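You operate a simulated robot arm through the tools that you are given. There is no shell and no other tool. Be economical: measure what you need, move in short steps, check, and stop when the job is done.

You are at the controls of a simulated two-armed robot. One attempt, no reset.

## Task
Take the green tag and put it on the ledge of the dust stand. Then set the far feed lever to 4. Then turn the middle red switch to off. Then put the green stick on the shelf under the sample spout. Keep to this order. Set down upright: green tag. The far feed lever goes to its stop.

Only the result counts: the job must be done as asked and must still hold three seconds after the hand-in. Knocking over, shifting, dropping, spilling or breaking anything else fails it.

## Robot
Two 7-joint arms with two-finger parallel grippers on one trunk, on a base that drives. Base frame: it is fixed to the floor where the robot stands at the start and does not move with it; the origin is under the middle of the robot, x ahead of it, y to its left, z up. Units: m, rad, N and s.
The left shoulder is at the start at [0.06, 0.147, 0.543], the right one opposite. With the tool pointing down near the work surface each hand reaches from about 0.1 to 0.66 m from the robot's upright axis, wherever it stands, measured 20 degrees to its own side. Places, roughly: far feed lever [-2.4, 5.5, 0.9]; green stick (2x2x8 cm) [-7.9, 6.8, 0.8]; green tag [0.5, 0, 1]; ledge of the dust stand (13x80 cm) [0.08, 1.72, 0.88]; middle red switch [-5.2, 7.3, 0.7]; shelf under the sample spout (22x23 cm) [-9.74, 7.28, 0.7]. Payload 3.43 kg a hand.
The TCP of each hand is the grasp point between the finger pads, 0.03 m short of the fingertips. In the tool frame z runs along the fingers and y along their closing line. The gripper opens to 0.094 m. The fingers are 0.028 m wide and 0.01 m thick; the gripper's body (0.05 by 0.096 m) begins 0.055 m behind the TCP.
Orientation is told as [roll, pitch, yaw] about the base's x, y, z axes, in that order, counted from this pose: with the fingers straight down and closing along the base's y, the tool's x points along the base's -x, its y along +y and its z along -z.

## Interface
- The arms move only by the tool step_arm. It takes "left_rows", "right_rows" or both (then of equal length, played together; a hand with none holds still); each is a list of rows, each an object of numbers (a shift or turn left out is 0, a gripper value left out holds the last): "gripper": the opening, from 0 (shut) to 1 (fully open); "x", "y", "z": the shift along the base's x, y, z in units of 500 mm (1.0 is 500 mm); "wx", "wy", "wz": the turn, a rotation vector about the base's x, y, z in units of 90 degrees (1.0 is 90 degrees). In form: [{"gripper": .., "x": .., "y": .., "z": .., "wx": .., "wy": .., "wz": ..}, ...]. A call has 1 to 20 rows; each row is the pose to reach, as a shift and turn from the pose commanded when the call began. A call with a number of a shift or a turn outside -1 to 1 is refused whole. Each row takes 0.2 s and may step no farther than 0.05 m and 0.15 rad from the row before; otherwise, or with a gripper value out of range, the whole call is refused. Where a pose cannot be reached the arm comes as near as it can. A force on the tool above 40 N (or 10 N above the force at the start of the call, whichever is more), or a blocked arm, ends the call early, and 0.2 s more pass. The fingers move at their own pace (about 0.072 m/s each) and stop on an object; they squeeze with about 25 N. The grip force told is the motor's: it shows also when the fingers shut on nothing. Time passes only in rows, and 0.2 s behind the last, so rows that repeat a pose let the fingers close. It gives the time, the measured TCP pose, the force on the tool (base axes), the opening and the grip force at its end, in the units of the frame above (readings bear some noise), with the torque about the TCP (base axes, N m) and any sound that the robot's microphone picked up.
- Cameras (640 x 400 px; columns grow to the right, rows downward): "scene" is now at [0.0619, -0.0245, 1.1896]; the picture's right is [-0.26, -0.96, 0.00], its down [-0.43, 0.12, -0.90] and it looks along [0.86, -0.24, -0.44] (base axes); focal length 263 px, centre (320, 200). "left" rides on the left gripper at [0.076, -0.014, -0.103] in its tool frame; the picture's right is [0.18, 0.98, 0.00], its down [-0.75, 0.14, -0.64] and it looks along [-0.63, 0.12, 0.77] (tool axes); focal length 243 px, centre (320, 200). "right" rides on the right gripper at [0.076, 0.014, -0.102] in its tool frame; the picture's right is [-0.18, 0.98, 0.00], its down [-0.75, -0.14, -0.64] and it looks along [-0.63, -0.12, 0.77] (tool axes); focal length 243 px, centre (320, 200). There is no depth. A picture from a camera that has moved, and an enlarged one, comes with that camera's place and axes in the base frame and with its lens.
- capture(camera): a new picture of that camera. It takes no simulated time.
- move_column(by): slides the trunk up (or, below 0, down) by that many m; the arms and the scene camera ride with it, the base frame stays. It gives what a move gives, with no picture.
- steer(legs): drives the robot by 1 to 6 legs, each [ahead, left, turn to the left] in m, m and rad, along the robot's own axes; the way and the turn of a leg run together, so that a leg with both is an arc; at most 1.5 m and 3.142 rad a leg. The arms and the cameras ride along, it lands a little off, and it stops where it bumps. It gives what a move gives.
- aim_head(pan, tilt): turns the head with the scene camera to pan (to the left, within 1.501 rad either way) and tilt (down, from -0.506 to 1.204), counted from straight ahead of the robot. It gives what a move gives.
- enlarge(camera, box): a new picture of the part [left, top, right, bottom] of that camera's present view, enlarged. It takes no simulated time.
- close_job(): hands the job in; it is judged then, once.

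Go step by step. Nothing tells you exact positions but the pictures and the camera data: compare them with the known pose of the tool, close in by small moves and look again before you grip or let go. The budget is 165 turns and 130 pictures, counting those below and the enlarged ones. Unless the task says otherwise, let go and move clear before handing in.

The tools are called after "Emit:" as name(argument=value, ...) on one line, values as JSON. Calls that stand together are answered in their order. step_arm: Moves the arms, as the interface text tells. Its arguments: {"type":"object","properties":{"left_rows":{"type":"array"},"right_rows":{"type":"array"}},"required":[]} The other tools are called the same way: move_column (by) slides the trunk up or down; steer (legs) drives the base; aim_head (pan, tilt) turns the head that bears the scene camera; capture (camera) takes a picture; enlarge (camera, box) takes an enlarged picture of a part of a camera's view; close_job () hands the job in.

At the start:

```text
time_s: 0.0
left_eef_pos: [0.3005, 0.0784, 1.0001]
left_tcp_rot: [-0.002, -0.003, -0.001]
left_ft_force: [-0.7, -0.2, 0.0]
left_ft_torque: [-0.02, -0.03, 0.0]
left_width: 0.0938
left_finger_force: 0.2
right_eef_pos: [0.3204, -0.206, 0.9996]
right_tcp_rot: [0.0, -0.001, 0.0]
right_ft_force: [0.3, 0.0, -0.3]
right_ft_torque: [0.01, 0.02, -0.01]
right_width: 0.0938
right_finger_force: 0.0
trunk travel left (down, up): [-0.25, 0.0]
robot x, y, heading: [0.0026, 0.0016, 0.001]
head pan, tilt: [-0.267, 0.459]
```

scene: 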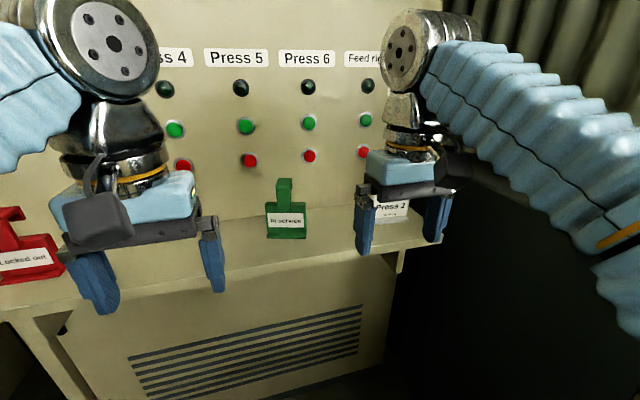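
right: 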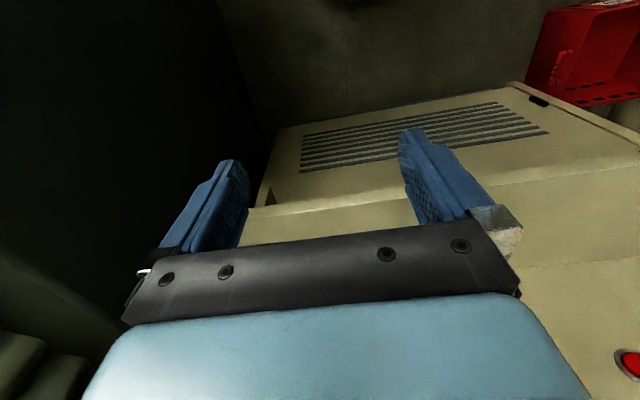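
left: 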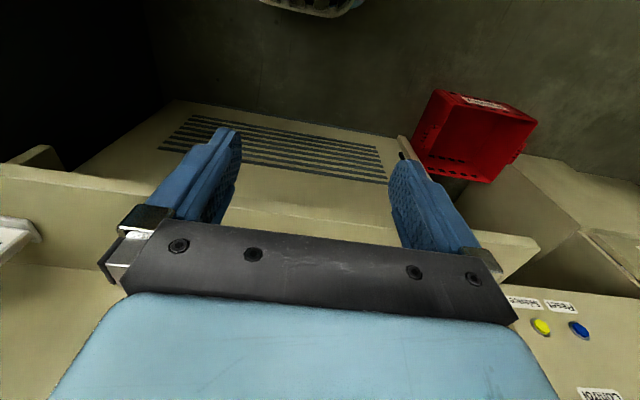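

I see the green tag standing on the panel ledge just ahead, roughly at x 0.5, y -0.08. I'll enlarge it for measuring.

Emit:
enlarge(camera="scene", box=[220, 160, 380, 260])

Emit:
aim_head(pan=1.45, tilt=0.3)

Emit:
capture(camera="scene")

```text
4.00 times, centred on (300, 210) of scene
camera zoom: at [0.0619, -0.0245, 1.1896], right [-0.26, -0.96, 0.0], down [-0.43, 0.12, -0.9], along [0.86, -0.24, -0.44], focal length 1053 px, centre (400, 160)
```

zoom: 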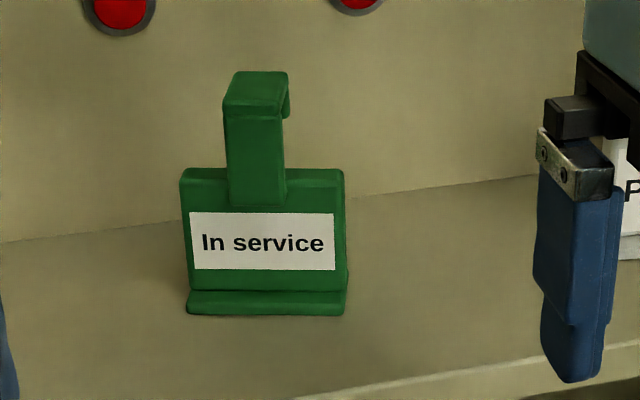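

```text
time_s: 1.7
left_eef_pos: [0.3018, 0.0782, 1.0001]
left_tcp_rot: [-0.002, -0.002, 0.0]
left_ft_force: [-0.5, -0.5, 0.4]
left_ft_torque: [-0.01, 0.0, 0.01]
left_width: 0.0941
left_finger_force: 0.1
right_eef_pos: [0.32, -0.2062, 0.9992]
right_tcp_rot: [0.0, -0.001, 0.001]
right_ft_force: [0.4, 0.0, 0.8]
right_ft_torque: [0.02, 0.01, 0.01]
right_width: 0.0939
right_finger_force: 0.0
trunk travel left (down, up): [-0.25, 0.0]
robot x, y, heading: [0.0024, 0.0021, -0.001]
head pan, tilt: [1.45, 0.3]
```

```text
125 pictures are left
camera scene: at [-0.0153, 0.0924, 1.2044], right [0.99, -0.12, 0.0], down [-0.04, -0.29, -0.96], along [0.12, 0.95, -0.3], focal length 263 px, centre (320, 200)
```

scene: 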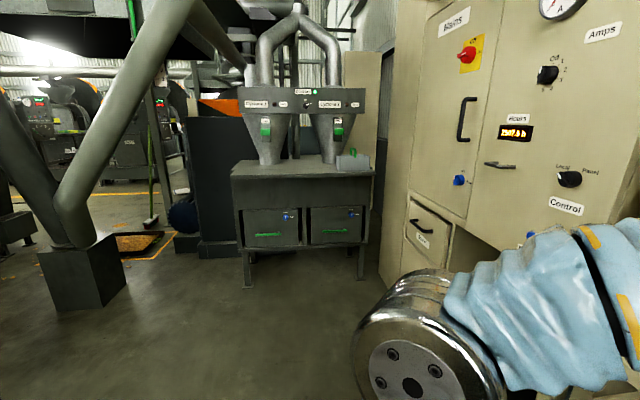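

The tag's handle is about 0.03 wide, with the dust stand ledge to my left. I'll bring the right hand above and short of the tag and compare in the scene camera.

Emit:
aim_head(pan=0.0, tilt=0.5)

Emit:
step_arm(right_rows=[{"z": 0.08}, {"z": 0.16}, {"z": 0.16, "x": 0.07, "y": 0.06}, {"z": 0.16, "x": 0.14, "y": 0.12}, {"z": 0.16, "x": 0.21, "y": 0.18}, {"z": 0.16, "x": 0.28, "y": 0.25}, {"z": 0.16, "x": 0.28, "y": 0.25}])

Emit:
capture(camera="scene")

Emit:
capture(camera="right")

```text
time_s: 3.3
left_eef_pos: [0.3024, 0.0777, 1.0003]
left_tcp_rot: [-0.001, -0.002, -0.001]
left_ft_force: [0.1, 0.2, 0.4]
left_ft_torque: [-0.04, 0.02, 0.01]
left_width: 0.0939
left_finger_force: 0.0
right_eef_pos: [0.3209, -0.2059, 0.9995]
right_tcp_rot: [0.0, 0.001, -0.002]
right_ft_force: [-0.2, 0.5, -0.4]
right_ft_torque: [0.02, -0.01, -0.01]
right_width: 0.0939
right_finger_force: 0.2
trunk travel left (down, up): [-0.25, 0.0]
robot x, y, heading: [-0.0001, -0.0006, -0.003]
head pan, tilt: [0.0, 0.499]
```

```text
time_s: 4.9
left_eef_pos: [0.3018, 0.077, 1.0]
left_tcp_rot: [-0.002, -0.003, 0.004]
left_ft_force: [-0.1, 0.2, -0.1]
left_ft_torque: [0.01, 0.02, 0.04]
left_width: 0.0938
left_finger_force: 0.0
right_eef_pos: [0.3985, -0.0906, 0.9923]
right_tcp_rot: [0.001, -0.002, 0.0]
right_ft_force: [0.2, 0.0, -0.1]
right_ft_torque: [0.01, -0.01, 0.0]
right_width: 0.0941
right_finger_force: 0.0
right hand out of reach, approached as far as the arm can: row 1, 2, 3, 4, 5, 6, 7
trunk travel left (down, up): [-0.25, 0.0]
robot x, y, heading: [0.0025, -0.0018, 0.003]
head pan, tilt: [0.0, 0.499]
```

```text
124 pictures are left
camera scene: at [0.0649, -0.0007, 1.1859], right [0.0, -1.0, 0.0], down [-0.48, 0.0, -0.88], along [0.88, 0.0, -0.48], focal length 263 px, centre (320, 200)
```

scene: 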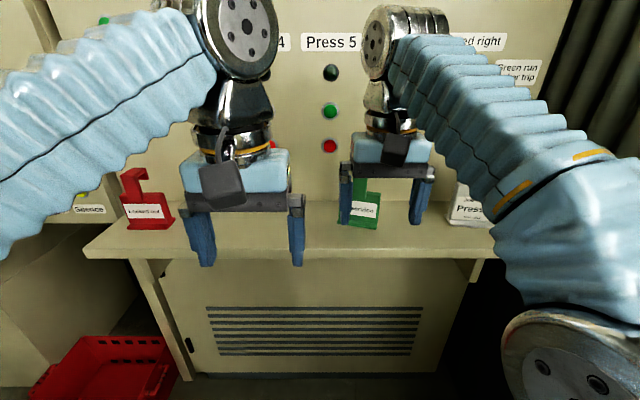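

```text
123 pictures are left
camera right: at [0.3218, -0.0771, 1.0946], right [0.18, 0.98, 0.0], down [0.75, -0.14, 0.64], along [0.63, -0.12, -0.77], focal length 243 px, centre (320, 200)
```

right: 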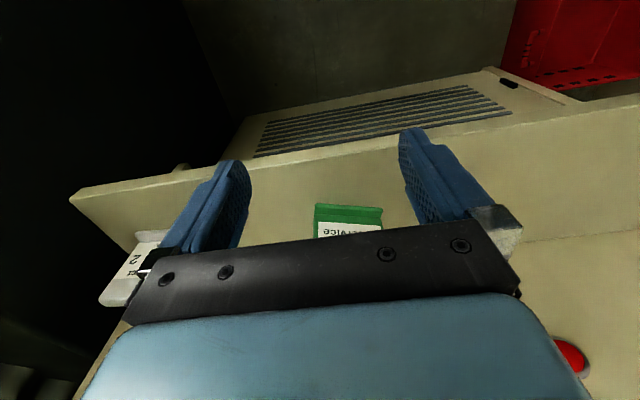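

The tag base is about at x 0.51–0.56, y -0.08, z 0.88, with its hook handle from z 0.95 to 0.99. The arm tops out near z 1.0, so I'll approach the handle level from the front; first test the reach.

Emit:
step_arm(right_rows=[{"z": -0.005, "x": 0.0, "y": 0.02}, {"z": -0.005, "x": 0.06, "y": 0.02}, {"z": -0.005, "x": 0.12, "y": 0.02}, {"z": -0.005, "x": 0.12, "y": 0.02}])

Emit:
capture(camera="right")

Emit:
capture(camera="scene")

```text
time_s: 5.9
left_eef_pos: [0.3014, 0.0779, 0.9985]
left_tcp_rot: [-0.001, -0.002, 0.001]
left_ft_force: [-0.2, -0.3, -0.2]
left_ft_torque: [0.03, -0.01, 0.01]
left_width: 0.0941
left_finger_force: 0.2
right_eef_pos: [0.4577, -0.089, 0.9731]
right_tcp_rot: [0.002, -0.005, -0.001]
right_ft_force: [0.9, -0.7, -0.3]
right_ft_torque: [0.01, 0.05, -0.01]
right_width: 0.0942
right_finger_force: 0.0
right hand out of reach, approached as far as the arm can: row 2, 3, 4
trunk travel left (down, up): [-0.25, 0.0]
robot x, y, heading: [-0.0006, -0.003, 0.003]
head pan, tilt: [0.0, 0.499]
```

```text
122 pictures are left
camera right: at [0.3813, -0.0759, 1.0746], right [0.18, 0.98, 0.0], down [0.75, -0.14, 0.64], along [0.63, -0.12, -0.77], focal length 243 px, centre (320, 200)
```

right: 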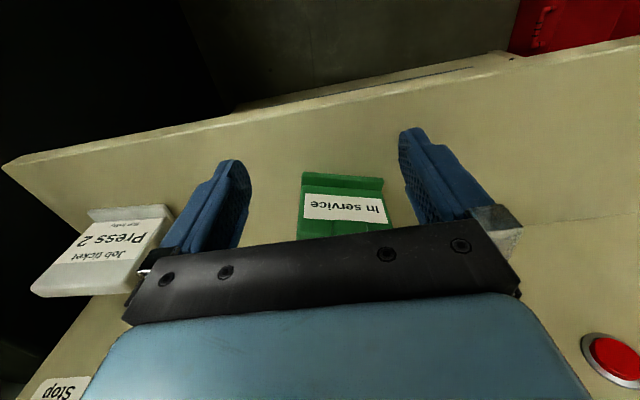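

```text
121 pictures are left
camera scene: at [0.0648, -0.0004, 1.1859], right [0.0, -1.0, 0.0], down [-0.48, 0.0, -0.88], along [0.88, 0.0, -0.48], focal length 263 px, centre (320, 200)
```

scene: 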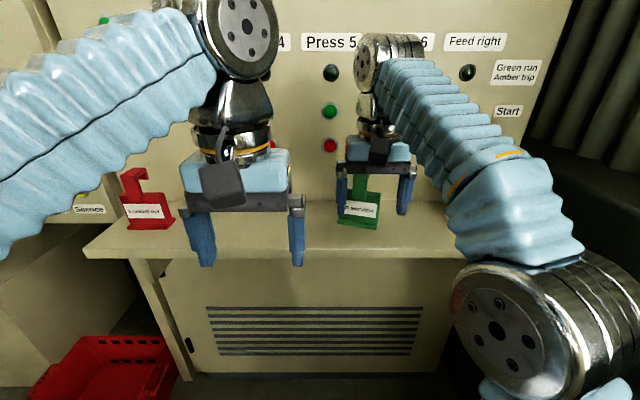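

The tag is yawed about -0.27 rad and lies just past reach at that height. I'll pull the hand back with a matching yaw, then drive 0.14 m closer.

Emit:
step_arm(right_rows=[{"x": -0.08, "z": 0.01, "wz": -0.08}, {"x": -0.16, "z": 0.02, "wz": -0.17}, {"x": -0.24, "z": 0.034, "wz": -0.17}, {"x": -0.3, "z": 0.036, "wz": -0.17}, {"x": -0.3, "z": 0.036, "wz": -0.17}])

Emit:
steer(legs=[[0.14, 0, 0]])

Emit:
capture(camera="right")

Emit:
capture(camera="scene")

```text
time_s: 7.1
left_eef_pos: [0.3019, 0.0772, 0.9998]
left_tcp_rot: [-0.004, -0.003, 0.0]
left_ft_force: [0.7, -0.1, -0.2]
left_ft_torque: [-0.01, -0.01, -0.02]
left_width: 0.0941
left_finger_force: 0.0
right_eef_pos: [0.305, -0.0886, 0.9921]
right_tcp_rot: [-0.001, 0.001, -0.267]
right_ft_force: [-0.2, -0.3, 0.3]
right_ft_torque: [0.01, -0.02, 0.0]
right_width: 0.0941
right_finger_force: 0.0
trunk travel left (down, up): [-0.25, 0.0]
robot x, y, heading: [0.0008, -0.0015, -0.001]
head pan, tilt: [0.0, 0.499]
```

```text
time_s: 8.4
left_eef_pos: [0.4395, 0.08, 1.0009]
left_tcp_rot: [-0.001, -0.004, 0.004]
left_ft_force: [-0.6, -0.2, 0.2]
left_ft_torque: [0.0, 0.01, -0.04]
left_width: 0.0943
left_finger_force: 0.0
right_eef_pos: [0.4433, -0.0897, 0.9918]
right_tcp_rot: [0.001, -0.002, -0.265]
right_ft_force: [-0.2, 0.6, -0.3]
right_ft_torque: [-0.02, -0.02, -0.01]
right_width: 0.094
right_finger_force: 0.1
trunk travel left (down, up): [-0.25, 0.0]
robot x, y, heading: [0.1376, 0.0022, 0.003]
head pan, tilt: [0.0, 0.499]
```

```text
120 pictures are left
camera right: at [0.3739, -0.0554, 1.0947], right [0.44, 0.9, 0.0], down [0.69, -0.33, 0.64], along [0.58, -0.28, -0.77], focal length 243 px, centre (320, 200)
```

right: 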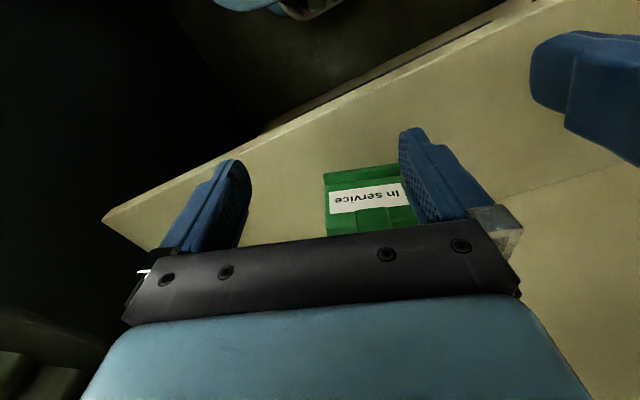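

```text
119 pictures are left
camera scene: at [0.203, -0.0001, 1.186], right [0.0, -1.0, 0.0], down [-0.48, 0.0, -0.88], along [0.88, 0.0, -0.48], focal length 263 px, centre (320, 200)
```

scene: 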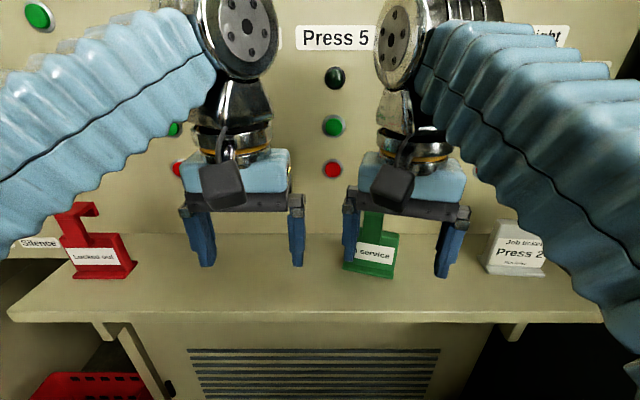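

The drive worked; I'll shift left to line up with the tag axis and creep forward.

Emit:
step_arm(right_rows=[{"y": 0.05, "x": 0.02}, {"y": 0.038, "x": 0.07}, {"y": 0.03, "x": 0.11}, {"y": 0.03, "x": 0.11}])

Emit:
capture(camera="right")

Emit:
enlarge(camera="scene", box=[310, 180, 470, 280])

```text
time_s: 9.4
left_eef_pos: [0.439, 0.0784, 1.0004]
left_tcp_rot: [-0.002, -0.002, 0.001]
left_ft_force: [0.3, -0.2, 0.0]
left_ft_torque: [0.03, 0.01, 0.02]
left_width: 0.0938
left_finger_force: 0.1
right_eef_pos: [0.4974, -0.0734, 0.9914]
right_tcp_rot: [0.001, -0.001, -0.265]
right_ft_force: [-0.3, -0.4, -0.7]
right_ft_torque: [0.03, -0.02, 0.04]
right_width: 0.094
right_finger_force: 0.0
trunk travel left (down, up): [-0.25, 0.0]
robot x, y, heading: [0.1375, -0.0023, 0.002]
head pan, tilt: [0.0, 0.499]
```

```text
118 pictures are left
camera right: at [0.4285, -0.0403, 1.0931], right [0.44, 0.9, 0.0], down [0.69, -0.33, 0.64], along [0.58, -0.28, -0.77], focal length 243 px, centre (320, 200)
```

right: 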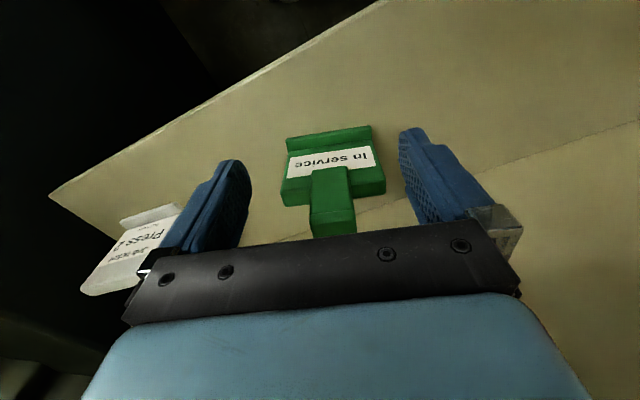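

```text
4.00 times, centred on (390, 230) of scene
camera zoom: at [0.2034, -0.0002, 1.186], right [0.0, -1.0, 0.0], down [-0.48, 0.0, -0.88], along [0.88, 0.0, -0.48], focal length 1053 px, centre (40, 80)
```

zoom: 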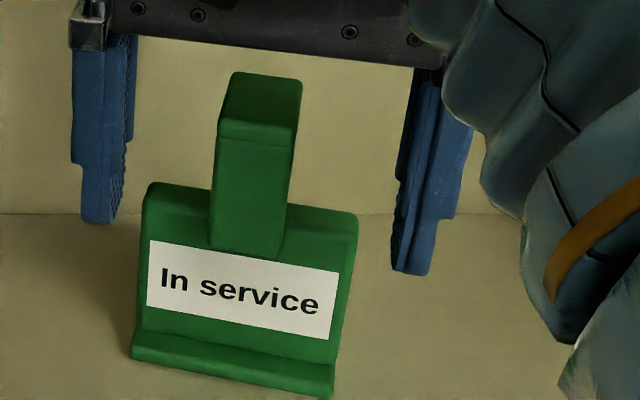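

The handle is centred at about (0.528, -0.078), top at z 1.00. I'll advance 3 cm and look before closing.

Emit:
step_arm(right_rows=[{"x": 0.03, "y": -0.006}, {"x": 0.06, "y": -0.011}, {"x": 0.06, "y": -0.011}])

Emit:
enlarge(camera="scene", box=[310, 180, 470, 280])

Emit:
capture(camera="right")

```text
time_s: 10.2
left_eef_pos: [0.4411, 0.0784, 0.9997]
left_tcp_rot: [-0.002, -0.001, 0.002]
left_ft_force: [-0.6, -1.0, -0.8]
left_ft_torque: [-0.03, 0.03, -0.03]
left_width: 0.0941
left_finger_force: 0.1
right_eef_pos: [0.5284, -0.0807, 0.9914]
right_tcp_rot: [0.003, -0.002, -0.265]
right_ft_force: [0.3, -0.6, 0.5]
right_ft_torque: [0.01, 0.0, 0.02]
right_width: 0.0938
right_finger_force: 0.1
trunk travel left (down, up): [-0.25, 0.0]
robot x, y, heading: [0.1371, -0.0015, 0.001]
head pan, tilt: [0.0, 0.499]
```

```text
4.00 times, centred on (390, 230) of scene
camera zoom: at [0.2034, -0.0002, 1.186], right [0.0, -1.0, 0.0], down [-0.48, 0.0, -0.88], along [0.88, 0.0, -0.48], focal length 1053 px, centre (40, 80)
```

zoom: 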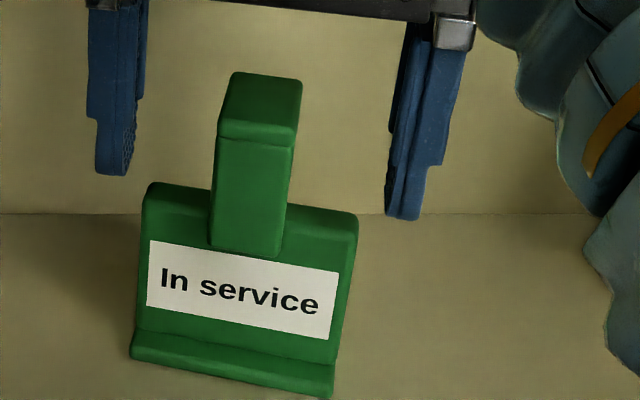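

```text
115 pictures are left
camera right: at [0.4587, -0.0468, 1.0933], right [0.44, 0.9, 0.0], down [0.69, -0.33, 0.64], along [0.58, -0.28, -0.77], focal length 243 px, centre (320, 200)
```

right: 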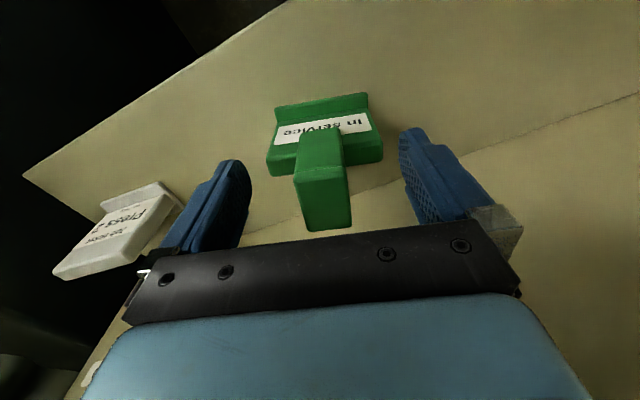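

The fingers straddle the hook exactly; closing now.

Emit:
step_arm(right_rows=[{"gripper": 0.6}, {"gripper": 0.4}, {"gripper": 0.25}, {"gripper": 0.0}, {"gripper": 0.0}, {"gripper": 0.0}])

Emit:
capture(camera="right")

```text
time_s: 11.6
left_eef_pos: [0.439, 0.0798, 0.9999]
left_tcp_rot: [-0.001, -0.003, 0.002]
left_ft_force: [0.2, -0.1, -0.5]
left_ft_torque: [0.05, 0.03, -0.01]
left_width: 0.094
left_finger_force: 0.0
right_eef_pos: [0.528, -0.0789, 0.9914]
right_tcp_rot: [0.0, 0.0, -0.266]
right_ft_force: [-0.4, -0.4, -0.6]
right_ft_torque: [0.02, -0.02, 0.0]
right_width: 0.0317
right_finger_force: 24.7
trunk travel left (down, up): [-0.25, 0.0]
robot x, y, heading: [0.1403, -0.002, 0.004]
head pan, tilt: [0.0, 0.499]
```

```text
114 pictures are left
camera right: at [0.4585, -0.0467, 1.0932], right [0.44, 0.9, 0.0], down [0.69, -0.33, 0.64], along [0.58, -0.28, -0.77], focal length 243 px, centre (320, 200)
```

right: 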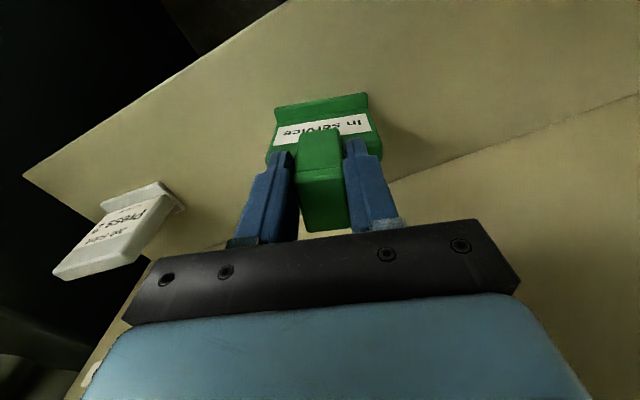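

Gripped at 0.032 width. I'll lift gently, retracting to gain height.

Emit:
step_arm(right_rows=[{"z": 0.01}, {"z": 0.02, "x": -0.02}, {"z": 0.03, "x": -0.06}, {"z": 0.04, "x": -0.1}, {"z": 0.05, "x": -0.16}, {"z": 0.05, "x": -0.2}, {"z": 0.05, "x": -0.2}])

Emit:
capture(camera="scene")

```text
time_s: 13.2
left_eef_pos: [0.4398, 0.079, 1.0001]
left_tcp_rot: [-0.002, -0.002, 0.001]
left_ft_force: [-0.2, -0.1, -0.3]
left_ft_torque: [-0.03, 0.04, 0.01]
left_width: 0.0942
left_finger_force: 0.0
right_eef_pos: [0.453, -0.099, 1.0093]
right_tcp_rot: [0.014, -0.023, -0.271]
right_ft_force: [0.2, 0.0, -1.0]
right_ft_torque: [0.01, 0.03, 0.0]
right_width: 0.0316
right_finger_force: 24.5
right hand out of reach, approached as far as the arm can: row 1, 2, 3, 4, 5, 6, 7
trunk travel left (down, up): [-0.25, 0.0]
robot x, y, heading: [0.1387, -0.0002, 0.002]
head pan, tilt: [0.0, 0.499]
```

```text
113 pictures are left
camera scene: at [0.2035, 0.0003, 1.1859], right [0.0, -1.0, 0.0], down [-0.48, 0.0, -0.88], along [0.88, 0.0, -0.48], focal length 263 px, centre (320, 200)
```

scene: 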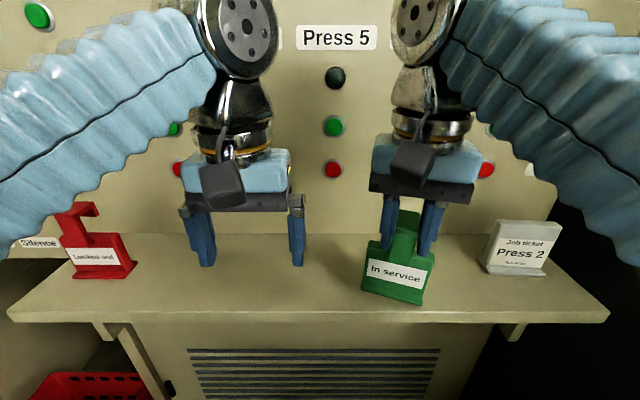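

The tag hangs clear of the shelf. I'll back off, turn left towards the dust stand and approach part way.

Emit:
steer(legs=[[-0.45, 0, 0], [0, 0, 1.571], [0.8, -0.2, 0]])

Emit:
aim_head(pan=-0.1, tilt=0.4)

Emit:
capture(camera="scene")

```text
time_s: 16.3
left_eef_pos: [0.0171, 0.0897, 0.9995]
left_tcp_rot: [-0.004, -0.004, 0.029]
left_ft_force: [-0.3, 0.1, -0.6]
left_ft_torque: [0.02, -0.03, -0.05]
left_width: 0.0941
left_finger_force: 0.1
right_eef_pos: [0.0341, -0.0888, 1.0099]
right_tcp_rot: [0.015, -0.023, -0.243]
right_ft_force: [-0.1, 0.7, 0.0]
right_ft_torque: [0.01, 0.03, 0.02]
right_width: 0.0315
right_finger_force: 25.4
trunk travel left (down, up): [-0.25, 0.0]
robot x, y, heading: [-0.2848, 0.0023, 0.033]
head pan, tilt: [0.0, 0.499]
stopped in leg 2: the robot was blocked; the commanded pose is now the measured one
```

```text
time_s: 16.9
left_eef_pos: [0.0154, 0.0895, 1.0004]
left_tcp_rot: [-0.002, -0.004, 0.03]
left_ft_force: [0.1, -0.3, 0.1]
left_ft_torque: [-0.01, -0.03, 0.02]
left_width: 0.0942
left_finger_force: 0.1
right_eef_pos: [0.0335, -0.0884, 1.0092]
right_tcp_rot: [0.014, -0.022, -0.241]
right_ft_force: [0.6, -0.1, -1.8]
right_ft_torque: [0.04, 0.02, 0.02]
right_width: 0.0318
right_finger_force: 24.3
trunk travel left (down, up): [-0.25, 0.0]
robot x, y, heading: [-0.2818, -0.0001, 0.029]
head pan, tilt: [-0.099, 0.4]
```

```text
112 pictures are left
camera scene: at [-0.2168, -0.0051, 1.1951], right [-0.07, -1.0, 0.0], down [-0.39, 0.03, -0.92], along [0.92, -0.06, -0.39], focal length 263 px, centre (320, 200)
```

scene: 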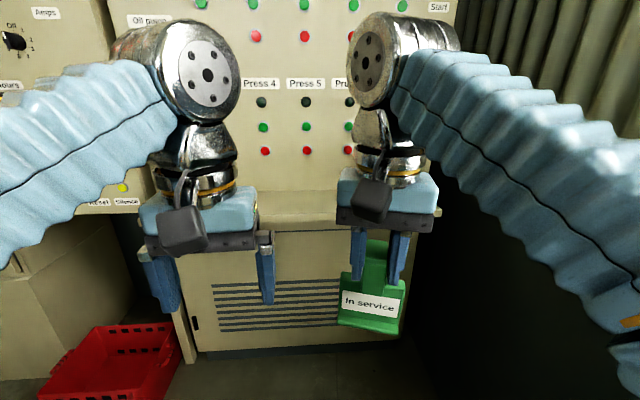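

The turn was blocked almost at once; I'll look to both sides for the obstacle.

Emit:
aim_head(pan=-1.45, tilt=0.7)

Emit:
capture(camera="scene")

Emit:
aim_head(pan=1.45, tilt=0.7)

Emit:
capture(camera="scene")

```text
time_s: 18.4
left_eef_pos: [0.017, 0.0888, 0.9997]
left_tcp_rot: [-0.003, -0.004, 0.031]
left_ft_force: [0.3, 0.6, 0.1]
left_ft_torque: [0.03, 0.0, 0.01]
left_width: 0.094
left_finger_force: 0.0
right_eef_pos: [0.0341, -0.0894, 1.0092]
right_tcp_rot: [0.013, -0.022, -0.243]
right_ft_force: [0.6, 0.1, -0.7]
right_ft_torque: [-0.03, 0.02, 0.0]
right_width: 0.0313
right_finger_force: 25.4
trunk travel left (down, up): [-0.25, 0.0]
robot x, y, heading: [-0.2825, -0.0002, 0.027]
head pan, tilt: [-1.45, 0.7]
```

```text
111 pictures are left
camera scene: at [-0.2965, -0.0826, 1.1683], right [-0.99, -0.15, 0.0], down [-0.1, 0.64, -0.77], along [0.11, -0.76, -0.64], focal length 263 px, centre (320, 200)
```

scene: 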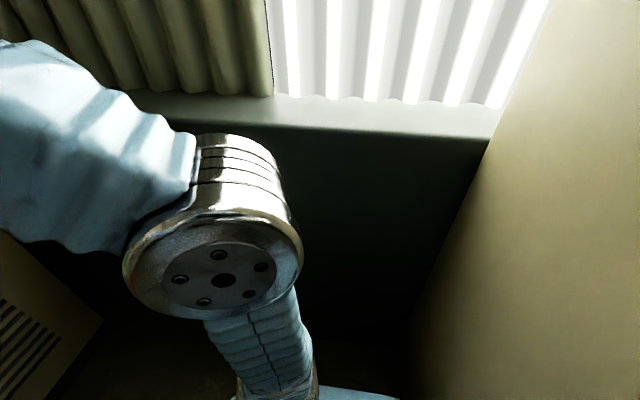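

```text
time_s: 21.0
left_eef_pos: [0.0161, 0.0909, 1.0008]
left_tcp_rot: [-0.002, -0.004, 0.029]
left_ft_force: [0.6, 0.6, 1.5]
left_ft_torque: [-0.01, -0.02, 0.0]
left_width: 0.0937
left_finger_force: 0.0
right_eef_pos: [0.0339, -0.09, 1.0088]
right_tcp_rot: [0.014, -0.023, -0.243]
right_ft_force: [0.4, -1.2, -0.7]
right_ft_torque: [-0.02, -0.03, -0.01]
right_width: 0.0315
right_finger_force: 24.9
trunk travel left (down, up): [-0.25, 0.0]
robot x, y, heading: [-0.2818, 0.0034, 0.032]
head pan, tilt: [1.45, 0.7]
```

```text
110 pictures are left
camera scene: at [-0.3014, 0.086, 1.1683], right [1.0, -0.09, 0.0], down [-0.06, -0.64, -0.76], along [0.07, 0.76, -0.64], focal length 263 px, centre (320, 200)
```

scene: 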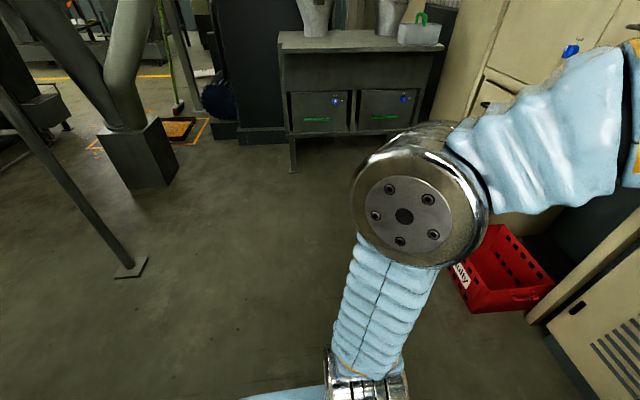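

A cabinet stands close behind on the right. I'll ease forward, slide left into the open floor, then turn.

Emit:
steer(legs=[[0.04, 0.0, 0], [0, 0.75, 0], [0, 0, 1.54]])

Emit:
aim_head(pan=-0.1, tilt=0.4)

Emit:
capture(camera="scene")

```text
time_s: 29.2
left_eef_pos: [-0.3458, 1.0506, 0.9987]
left_tcp_rot: [-0.001, -0.005, 1.567]
left_ft_force: [-0.4, 0.5, 0.3]
left_ft_torque: [-0.01, 0.0, 0.0]
left_width: 0.094
left_finger_force: 0.0
right_eef_pos: [-0.1653, 1.0617, 1.0102]
right_tcp_rot: [0.015, -0.022, 1.293]
right_ft_force: [-0.2, 0.2, 0.2]
right_ft_torque: [0.01, -0.04, 0.0]
right_width: 0.0313
right_finger_force: 25.5
trunk travel left (down, up): [-0.25, 0.0]
robot x, y, heading: [-0.268, 0.7471, 1.565]
head pan, tilt: [1.45, 0.7]
```

```text
time_s: 30.9
left_eef_pos: [-0.3455, 1.0502, 0.9998]
left_tcp_rot: [-0.004, -0.002, 1.566]
left_ft_force: [0.3, -0.2, -1.0]
left_ft_torque: [0.0, 0.01, 0.02]
left_width: 0.0941
left_finger_force: 0.0
right_eef_pos: [-0.1663, 1.0619, 1.0102]
right_tcp_rot: [0.014, -0.022, 1.296]
right_ft_force: [-0.6, -0.1, -1.1]
right_ft_torque: [-0.02, -0.01, -0.01]
right_width: 0.0313
right_finger_force: 25.1
trunk travel left (down, up): [-0.25, 0.0]
robot x, y, heading: [-0.2679, 0.7528, 1.572]
head pan, tilt: [-0.099, 0.4]
```

```text
109 pictures are left
camera scene: at [-0.2556, 0.8114, 1.1951], right [0.99, -0.1, 0.0], down [-0.04, -0.39, -0.92], along [0.1, 0.92, -0.39], focal length 263 px, centre (320, 200)
```

scene: 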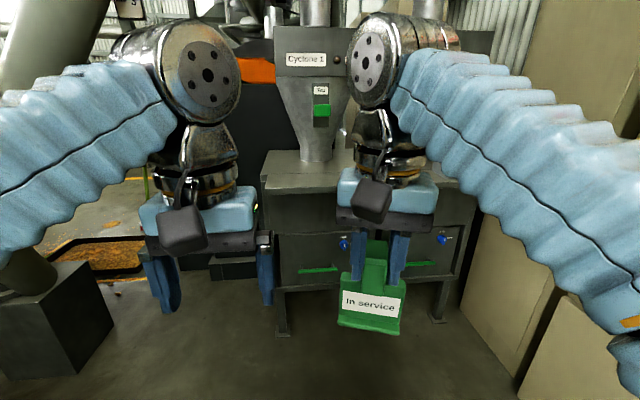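

The stand is ahead. I'll drive nearer and look down at the ledge.

Emit:
steer(legs=[[0.4, -0.15, 0]])

Emit:
aim_head(pan=0.0, tilt=0.6)

Emit:
capture(camera="scene")

Emit:
capture(camera="left")

Emit:
capture(camera="right")

```text
time_s: 33.5
left_eef_pos: [-0.1983, 1.4559, 0.9996]
left_tcp_rot: [-0.002, -0.003, 1.574]
left_ft_force: [0.4, -0.2, 0.4]
left_ft_torque: [0.03, 0.0, 0.02]
left_width: 0.0939
left_finger_force: 0.0
right_eef_pos: [-0.0192, 1.4671, 1.0097]
right_tcp_rot: [0.014, -0.023, 1.299]
right_ft_force: [-0.1, -0.7, -0.6]
right_ft_torque: [-0.04, 0.0, 0.0]
right_width: 0.0318
right_finger_force: 25.0
trunk travel left (down, up): [-0.25, 0.0]
robot x, y, heading: [-0.1192, 1.1519, 1.573]
head pan, tilt: [-0.099, 0.4]
```

```text
time_s: 34.2
left_eef_pos: [-0.199, 1.455, 0.9989]
left_tcp_rot: [-0.001, -0.004, 1.575]
left_ft_force: [-0.1, 0.2, 0.3]
left_ft_torque: [-0.01, 0.0, 0.01]
left_width: 0.0939
left_finger_force: 0.1
right_eef_pos: [-0.0193, 1.4675, 1.0093]
right_tcp_rot: [0.015, -0.022, 1.302]
right_ft_force: [0.3, -0.1, -0.9]
right_ft_torque: [0.01, 0.02, 0.02]
right_width: 0.0314
right_finger_force: 24.8
trunk travel left (down, up): [-0.25, 0.0]
robot x, y, heading: [-0.1205, 1.1566, 1.573]
head pan, tilt: [0.0, 0.6]
```

```text
108 pictures are left
camera scene: at [-0.1162, 1.2126, 1.1769], right [1.0, 0.0, 0.0], down [0.0, -0.56, -0.83], along [0.0, 0.83, -0.56], focal length 263 px, centre (320, 200)
```

scene: 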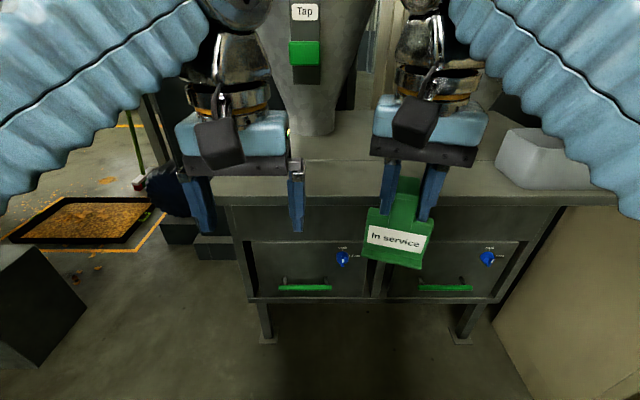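

```text
107 pictures are left
camera left: at [-0.1852, 1.3786, 1.1014], right [-0.98, -0.19, 0.0], down [-0.14, 0.75, 0.64], along [-0.12, 0.63, -0.77], focal length 243 px, centre (320, 200)
```

left: 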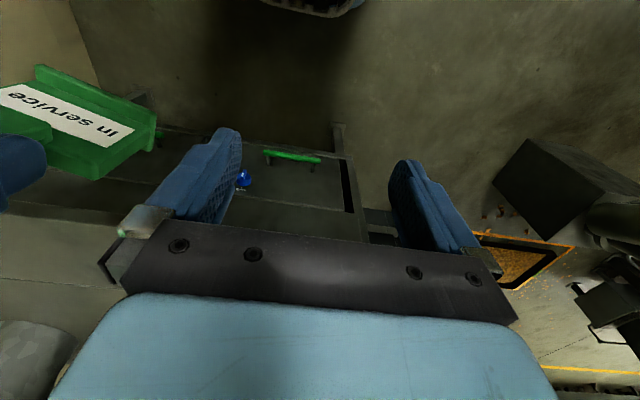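

```text
106 pictures are left
camera right: at [-0.0523, 1.3949, 1.1104], right [-0.9, 0.44, 0.02], down [0.34, 0.67, 0.66], along [0.28, 0.6, -0.75], focal length 243 px, centre (320, 200)
```

right: 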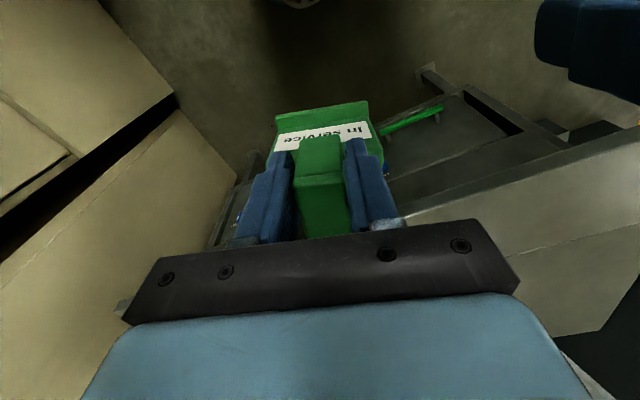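

Emit:
enlarge(camera="scene", box=[200, 120, 400, 245])

Emit:
enlarge(camera="scene", box=[380, 120, 600, 258])

```text
3.20 times, centred on (300, 182) of scene
camera zoom: at [-0.1162, 1.2126, 1.1769], right [1.0, 0.0, 0.0], down [0.0, -0.56, -0.83], along [0.0, 0.83, -0.56], focal length 842 px, centre (384, 256)
```

zoom: 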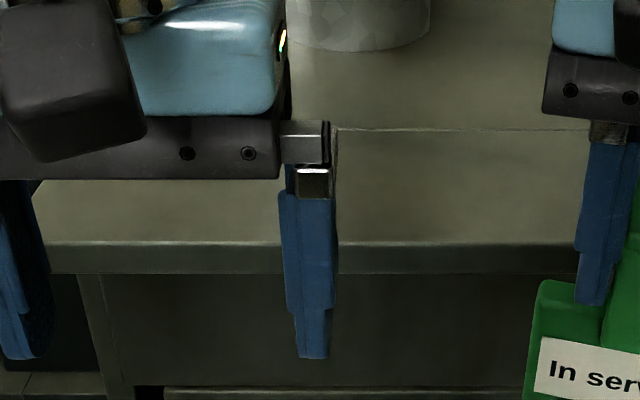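

```text
2.90 times, centred on (490, 189) of scene
camera zoom: at [-0.1162, 1.2126, 1.1769], right [1.0, 0.0, 0.0], down [0.0, -0.56, -0.83], along [0.0, 0.83, -0.56], focal length 763 px, centre (-173, 232)
```

zoom: 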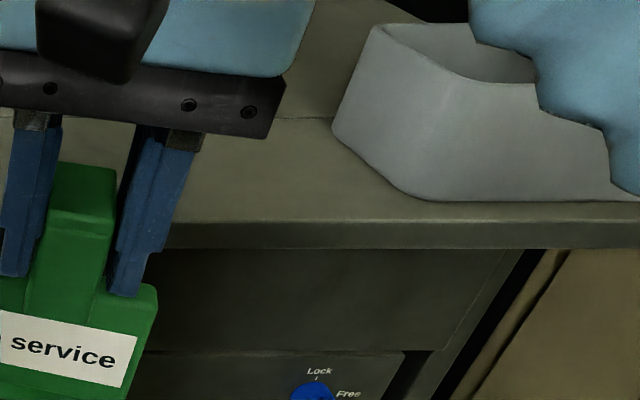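

Emit:
enlarge(camera="right", box=[400, 100, 640, 250])

Emit:
enlarge(camera="left", box=[0, 150, 160, 300])

```text
2.67 times, centred on (520, 175) of right
camera zoom: at [-0.0523, 1.3949, 1.1104], right [-0.9, 0.44, 0.02], down [0.34, 0.67, 0.66], along [0.28, 0.6, -0.75], focal length 647 px, centre (-213, 267)
```

zoom: 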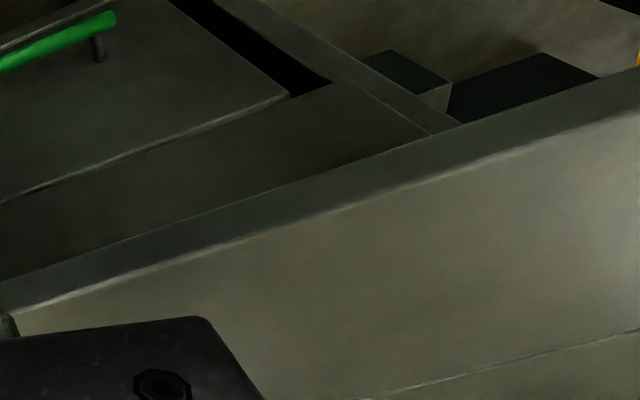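

```text
2.67 times, centred on (80, 225) of left
camera zoom: at [-0.1852, 1.3786, 1.1014], right [-0.98, -0.19, 0.0], down [-0.14, 0.75, 0.64], along [-0.12, 0.63, -0.77], focal length 647 px, centre (960, 133)
```

zoom: 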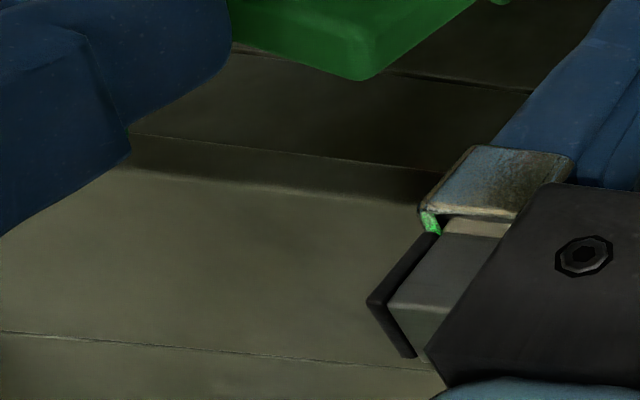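

Ledge looks to be at about z 0.90, front edge y≈1.64, seam y≈1.79; I need a TCP height of about 1.015 or more. Testing how high the hand goes when closer in.

Emit:
step_arm(right_rows=[{"y": -0.06, "z": 0.02}, {"y": -0.12, "z": 0.04}, {"y": -0.18, "z": 0.06}, {"y": -0.2, "z": 0.08}, {"y": -0.2, "z": 0.1}, {"y": -0.2, "z": 0.1}])

```text
time_s: 35.6
left_eef_pos: [-0.1984, 1.4548, 0.9992]
left_tcp_rot: [0.0, -0.003, 1.574]
left_ft_force: [-0.2, 0.3, -0.1]
left_ft_torque: [0.0, -0.01, 0.0]
left_width: 0.094
left_finger_force: 0.0
right_eef_pos: [-0.0088, 1.3935, 1.0004]
right_tcp_rot: [0.013, -0.022, 1.3]
right_ft_force: [-0.3, -0.3, -1.1]
right_ft_torque: [0.02, 0.01, -0.01]
right_width: 0.0313
right_finger_force: 24.8
right hand out of reach, approached as far as the arm can: row 1, 2, 3, 4, 5, 6
trunk travel left (down, up): [-0.25, 0.0]
robot x, y, heading: [-0.1146, 1.1549, 1.575]
head pan, tilt: [0.0, 0.6]
```

Tool-down the hand tops out near 1.01. I'll drive a little closer and measure the ledge height by touching it with the left fingertips.

Emit:
steer(legs=[[0.16, 0, 0]])

Emit:
step_arm(left_rows=[{"gripper": 0.0, "y": 0.05}, {"y": 0.1, "gripper": 0.0}, {"y": 0.14, "z": -0.02}, {"y": 0.14, "z": -0.04}, {"y": 0.14, "z": -0.06}, {"y": 0.14, "z": -0.08}, {"y": 0.14, "z": -0.08}])

Emit:
capture(camera="scene")

```text
time_s: 37.0
left_eef_pos: [-0.1994, 1.6143, 0.9995]
left_tcp_rot: [-0.003, -0.004, 1.577]
left_ft_force: [-0.8, 0.3, 1.0]
left_ft_torque: [0.0, -0.02, 0.02]
left_width: 0.0938
left_finger_force: 0.0
right_eef_pos: [-0.0104, 1.5519, 1.0016]
right_tcp_rot: [0.016, -0.022, 1.303]
right_ft_force: [-1.0, -0.3, -0.9]
right_ft_torque: [-0.01, 0.0, 0.01]
right_width: 0.0317
right_finger_force: 25.1
trunk travel left (down, up): [-0.25, 0.0]
robot x, y, heading: [-0.1189, 1.313, 1.575]
head pan, tilt: [0.0, 0.6]
```

```text
time_s: 38.6
left_eef_pos: [-0.199, 1.683, 0.9599]
left_tcp_rot: [-0.001, -0.005, 1.576]
left_ft_force: [-0.4, 0.4, -0.1]
left_ft_torque: [0.01, 0.03, -0.02]
left_width: 0.0002
left_finger_force: 25.0
right_eef_pos: [-0.0098, 1.5519, 1.0019]
right_tcp_rot: [0.013, -0.024, 1.304]
right_ft_force: [0.1, 0.3, -0.5]
right_ft_torque: [-0.02, 0.01, 0.06]
right_width: 0.0315
right_finger_force: 25.1
trunk travel left (down, up): [-0.25, 0.0]
robot x, y, heading: [-0.1181, 1.3108, 1.578]
head pan, tilt: [0.0, 0.6]
```

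```text
101 pictures are left
camera scene: at [-0.1169, 1.3703, 1.1769], right [1.0, 0.0, 0.0], down [0.0, -0.57, -0.83], along [0.0, 0.82, -0.57], focal length 263 px, centre (320, 200)
```

scene: 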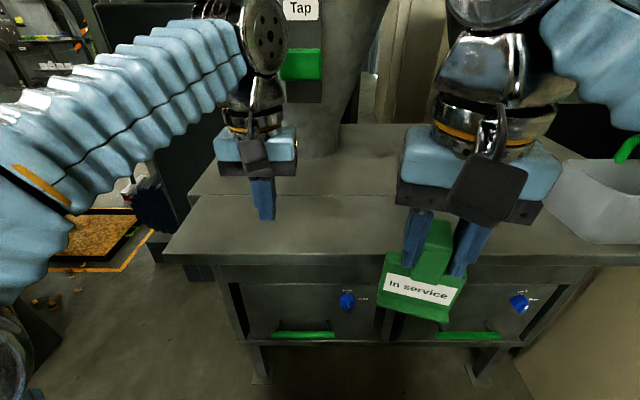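

Emit:
step_arm(left_rows=[{"z": -0.012}, {"z": -0.024}, {"z": -0.036}, {"z": -0.044}, {"z": -0.052}, {"z": -0.06}, {"z": -0.068}, {"z": -0.076}, {"z": -0.084}, {"z": -0.092}, {"z": -0.1}, {"z": -0.108}, {"z": -0.116}])

```text
time_s: 40.8
left_eef_pos: [-0.2002, 1.6821, 0.9203]
left_tcp_rot: [-0.009, -0.013, 1.574]
left_ft_force: [-1.2, -0.8, 18.3]
left_ft_torque: [-0.26, 0.13, -0.08]
left_width: 0.0002
left_finger_force: 24.9
right_eef_pos: [-0.0093, 1.5518, 1.0022]
right_tcp_rot: [0.015, -0.024, 1.306]
right_ft_force: [0.2, 0.5, 0.3]
right_ft_torque: [0.0, -0.03, -0.01]
right_width: 0.0314
right_finger_force: 24.7
trunk travel left (down, up): [-0.25, 0.0]
robot x, y, heading: [-0.1177, 1.3105, 1.571]
head pan, tilt: [0.0, 0.6]
stopped in row 10 (left hand): the force on the tool passed its limit at 47 N (the readings are from after the stop); the commanded pose is now the measured one
```

The ledge is at z≈0.890, so TCP of about 1.005 suffices and 1.009 is attainable. Raising the left hand and bringing the tag to its highest spot.

Emit:
step_arm(left_rows=[{"z": 0.04}, {"z": 0.1}, {"z": 0.15, "y": -0.05}, {"z": 0.15, "y": -0.12}, {"z": 0.15, "y": -0.12}, {"z": 0.15, "y": -0.12}], right_rows=[{"z": 0.03}, {"z": 0.05, "y": 0.05}, {"z": 0.08, "y": 0.1}, {"z": 0.1, "y": 0.14}, {"z": 0.1, "y": 0.14}, {"z": 0.1, "y": 0.14}])

Emit:
capture(camera="scene")

Emit:
capture(camera="left")

```text
time_s: 42.2
left_eef_pos: [-0.2003, 1.6202, 0.9929]
left_tcp_rot: [-0.006, -0.009, 1.576]
left_ft_force: [-0.7, -0.4, 0.7]
left_ft_torque: [-0.01, 0.02, 0.0]
left_width: 0.0002
left_finger_force: 25.2
right_eef_pos: [-0.012, 1.6, 1.0081]
right_tcp_rot: [0.015, -0.022, 1.304]
right_ft_force: [-0.5, 0.4, -0.5]
right_ft_torque: [-0.03, -0.01, 0.01]
right_width: 0.0316
right_finger_force: 25.3
right hand out of reach, approached as far as the arm can: row 1, 2, 3, 4, 5, 6
trunk travel left (down, up): [-0.25, 0.0]
robot x, y, heading: [-0.119, 1.3107, 1.573]
head pan, tilt: [0.0, 0.6]
```

```text
100 pictures are left
camera scene: at [-0.1168, 1.3701, 1.1769], right [1.0, 0.0, 0.0], down [0.0, -0.56, -0.83], along [0.0, 0.83, -0.56], focal length 263 px, centre (320, 200)
```

scene: 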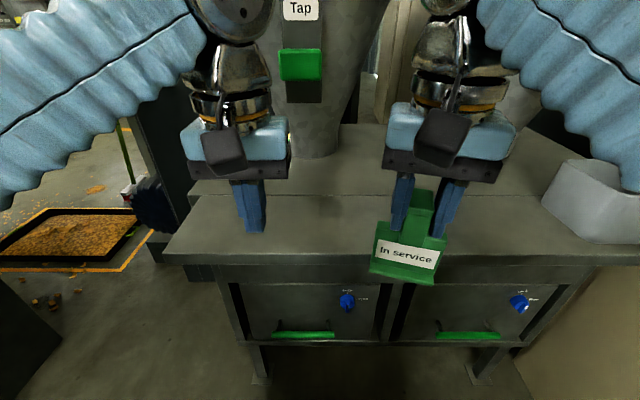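

```text
99 pictures are left
camera left: at [-0.1871, 1.5423, 1.0933], right [-0.98, -0.19, -0.01], down [-0.15, 0.75, 0.65], along [-0.12, 0.64, -0.76], focal length 243 px, centre (320, 200)
```

left: 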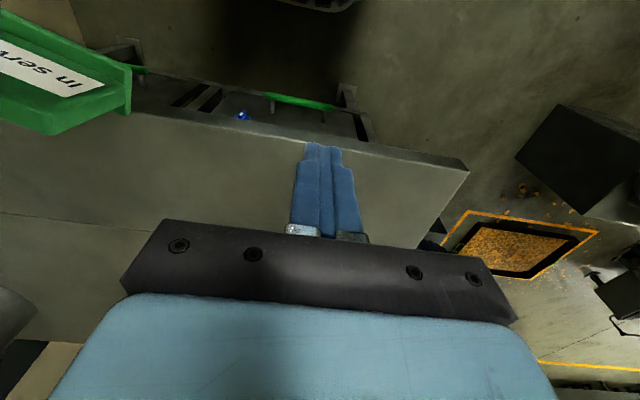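

Tag bottom should clear the ledge by ~4 mm. I'll nudge the hand to its peak height and drive forward slowly in short legs.

Emit:
step_arm(right_rows=[{"z": 0.05, "y": 0.03}, {"z": 0.05, "y": 0.04}, {"z": 0.05, "y": 0.04}])

Emit:
steer(legs=[[0.04, 0, 0]])

Emit:
capture(camera="right")

Emit:
enlarge(camera="scene", box=[340, 170, 500, 300])

```text
time_s: 43.0
left_eef_pos: [-0.1996, 1.6213, 0.9923]
left_tcp_rot: [-0.007, -0.009, 1.576]
left_ft_force: [0.0, 0.2, 0.6]
left_ft_torque: [0.0, 0.03, -0.01]
left_width: 0.0
left_finger_force: 24.9
right_eef_pos: [-0.0136, 1.5993, 1.0089]
right_tcp_rot: [0.014, -0.023, 1.305]
right_ft_force: [0.1, -0.2, 0.4]
right_ft_torque: [-0.01, -0.01, 0.0]
right_width: 0.0317
right_finger_force: 25.3
right hand out of reach, approached as far as the arm can: row 1, 2, 3
trunk travel left (down, up): [-0.25, 0.0]
robot x, y, heading: [-0.1223, 1.3149, 1.579]
head pan, tilt: [0.0, 0.6]
```

```text
time_s: 43.9
left_eef_pos: [-0.2001, 1.6608, 0.993]
left_tcp_rot: [-0.009, -0.011, 1.577]
left_ft_force: [0.1, -0.2, -0.4]
left_ft_torque: [0.01, 0.0, -0.01]
left_width: 0.0001
left_finger_force: 25.0
right_eef_pos: [-0.0139, 1.6396, 1.0087]
right_tcp_rot: [0.014, -0.021, 1.303]
right_ft_force: [0.1, -0.5, -0.4]
right_ft_torque: [0.01, 0.0, 0.0]
right_width: 0.0316
right_finger_force: 25.2
trunk travel left (down, up): [-0.25, 0.0]
robot x, y, heading: [-0.1172, 1.354, 1.573]
head pan, tilt: [0.0, 0.6]
```

```text
98 pictures are left
camera right: at [-0.0465, 1.5664, 1.1092], right [-0.9, 0.44, 0.02], down [0.34, 0.67, 0.66], along [0.27, 0.6, -0.75], focal length 243 px, centre (320, 200)
```

right: 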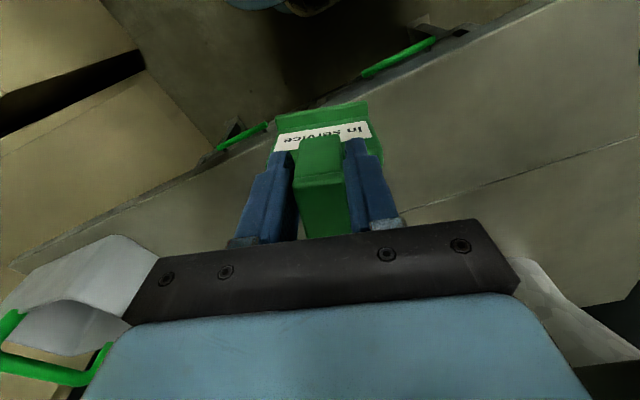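

```text
3.08 times, centred on (420, 235) of scene
camera zoom: at [-0.1171, 1.4107, 1.1769], right [1.0, 0.0, 0.0], down [0.0, -0.56, -0.83], along [0.0, 0.83, -0.56], focal length 810 px, centre (12, 92)
```

zoom: 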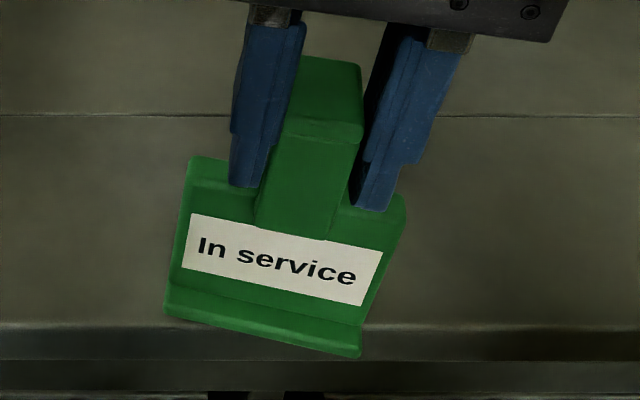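

No contact; the tag is over the ledge edge. Driving 6 cm more, then lowering.

Emit:
steer(legs=[[0.06, 0, 0]])

Emit:
capture(camera="left")

Emit:
capture(camera="scene")

```text
time_s: 44.8
left_eef_pos: [-0.2011, 1.7215, 0.994]
left_tcp_rot: [-0.006, -0.011, 1.576]
left_ft_force: [-0.5, -0.1, -0.1]
left_ft_torque: [0.02, 0.01, 0.0]
left_width: 0.0
left_finger_force: 24.9
right_eef_pos: [-0.0143, 1.7001, 1.0086]
right_tcp_rot: [0.015, -0.024, 1.305]
right_ft_force: [0.3, -0.4, -0.5]
right_ft_torque: [-0.03, -0.01, 0.01]
right_width: 0.0318
right_finger_force: 24.9
trunk travel left (down, up): [-0.25, 0.0]
robot x, y, heading: [-0.1218, 1.4109, 1.575]
head pan, tilt: [0.0, 0.6]
```

```text
96 pictures are left
camera left: at [-0.1878, 1.6437, 1.0932], right [-0.98, -0.19, -0.01], down [-0.15, 0.75, 0.65], along [-0.12, 0.64, -0.76], focal length 243 px, centre (320, 200)
```

left: 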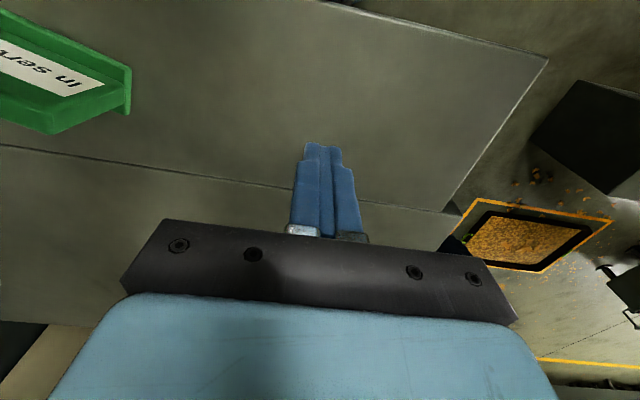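

```text
95 pictures are left
camera scene: at [-0.1174, 1.4713, 1.1769], right [1.0, 0.01, 0.0], down [0.0, -0.56, -0.83], along [0.0, 0.83, -0.56], focal length 263 px, centre (320, 200)
```

scene: 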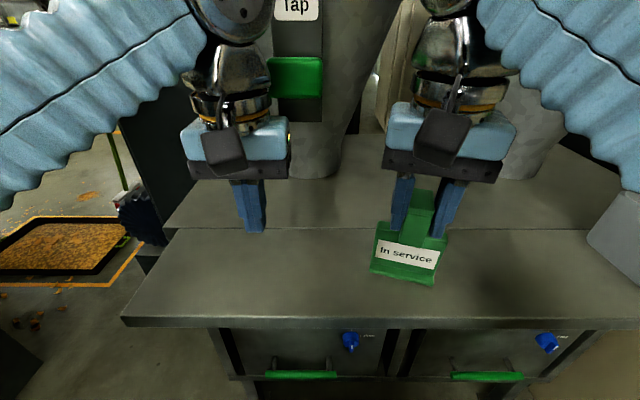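

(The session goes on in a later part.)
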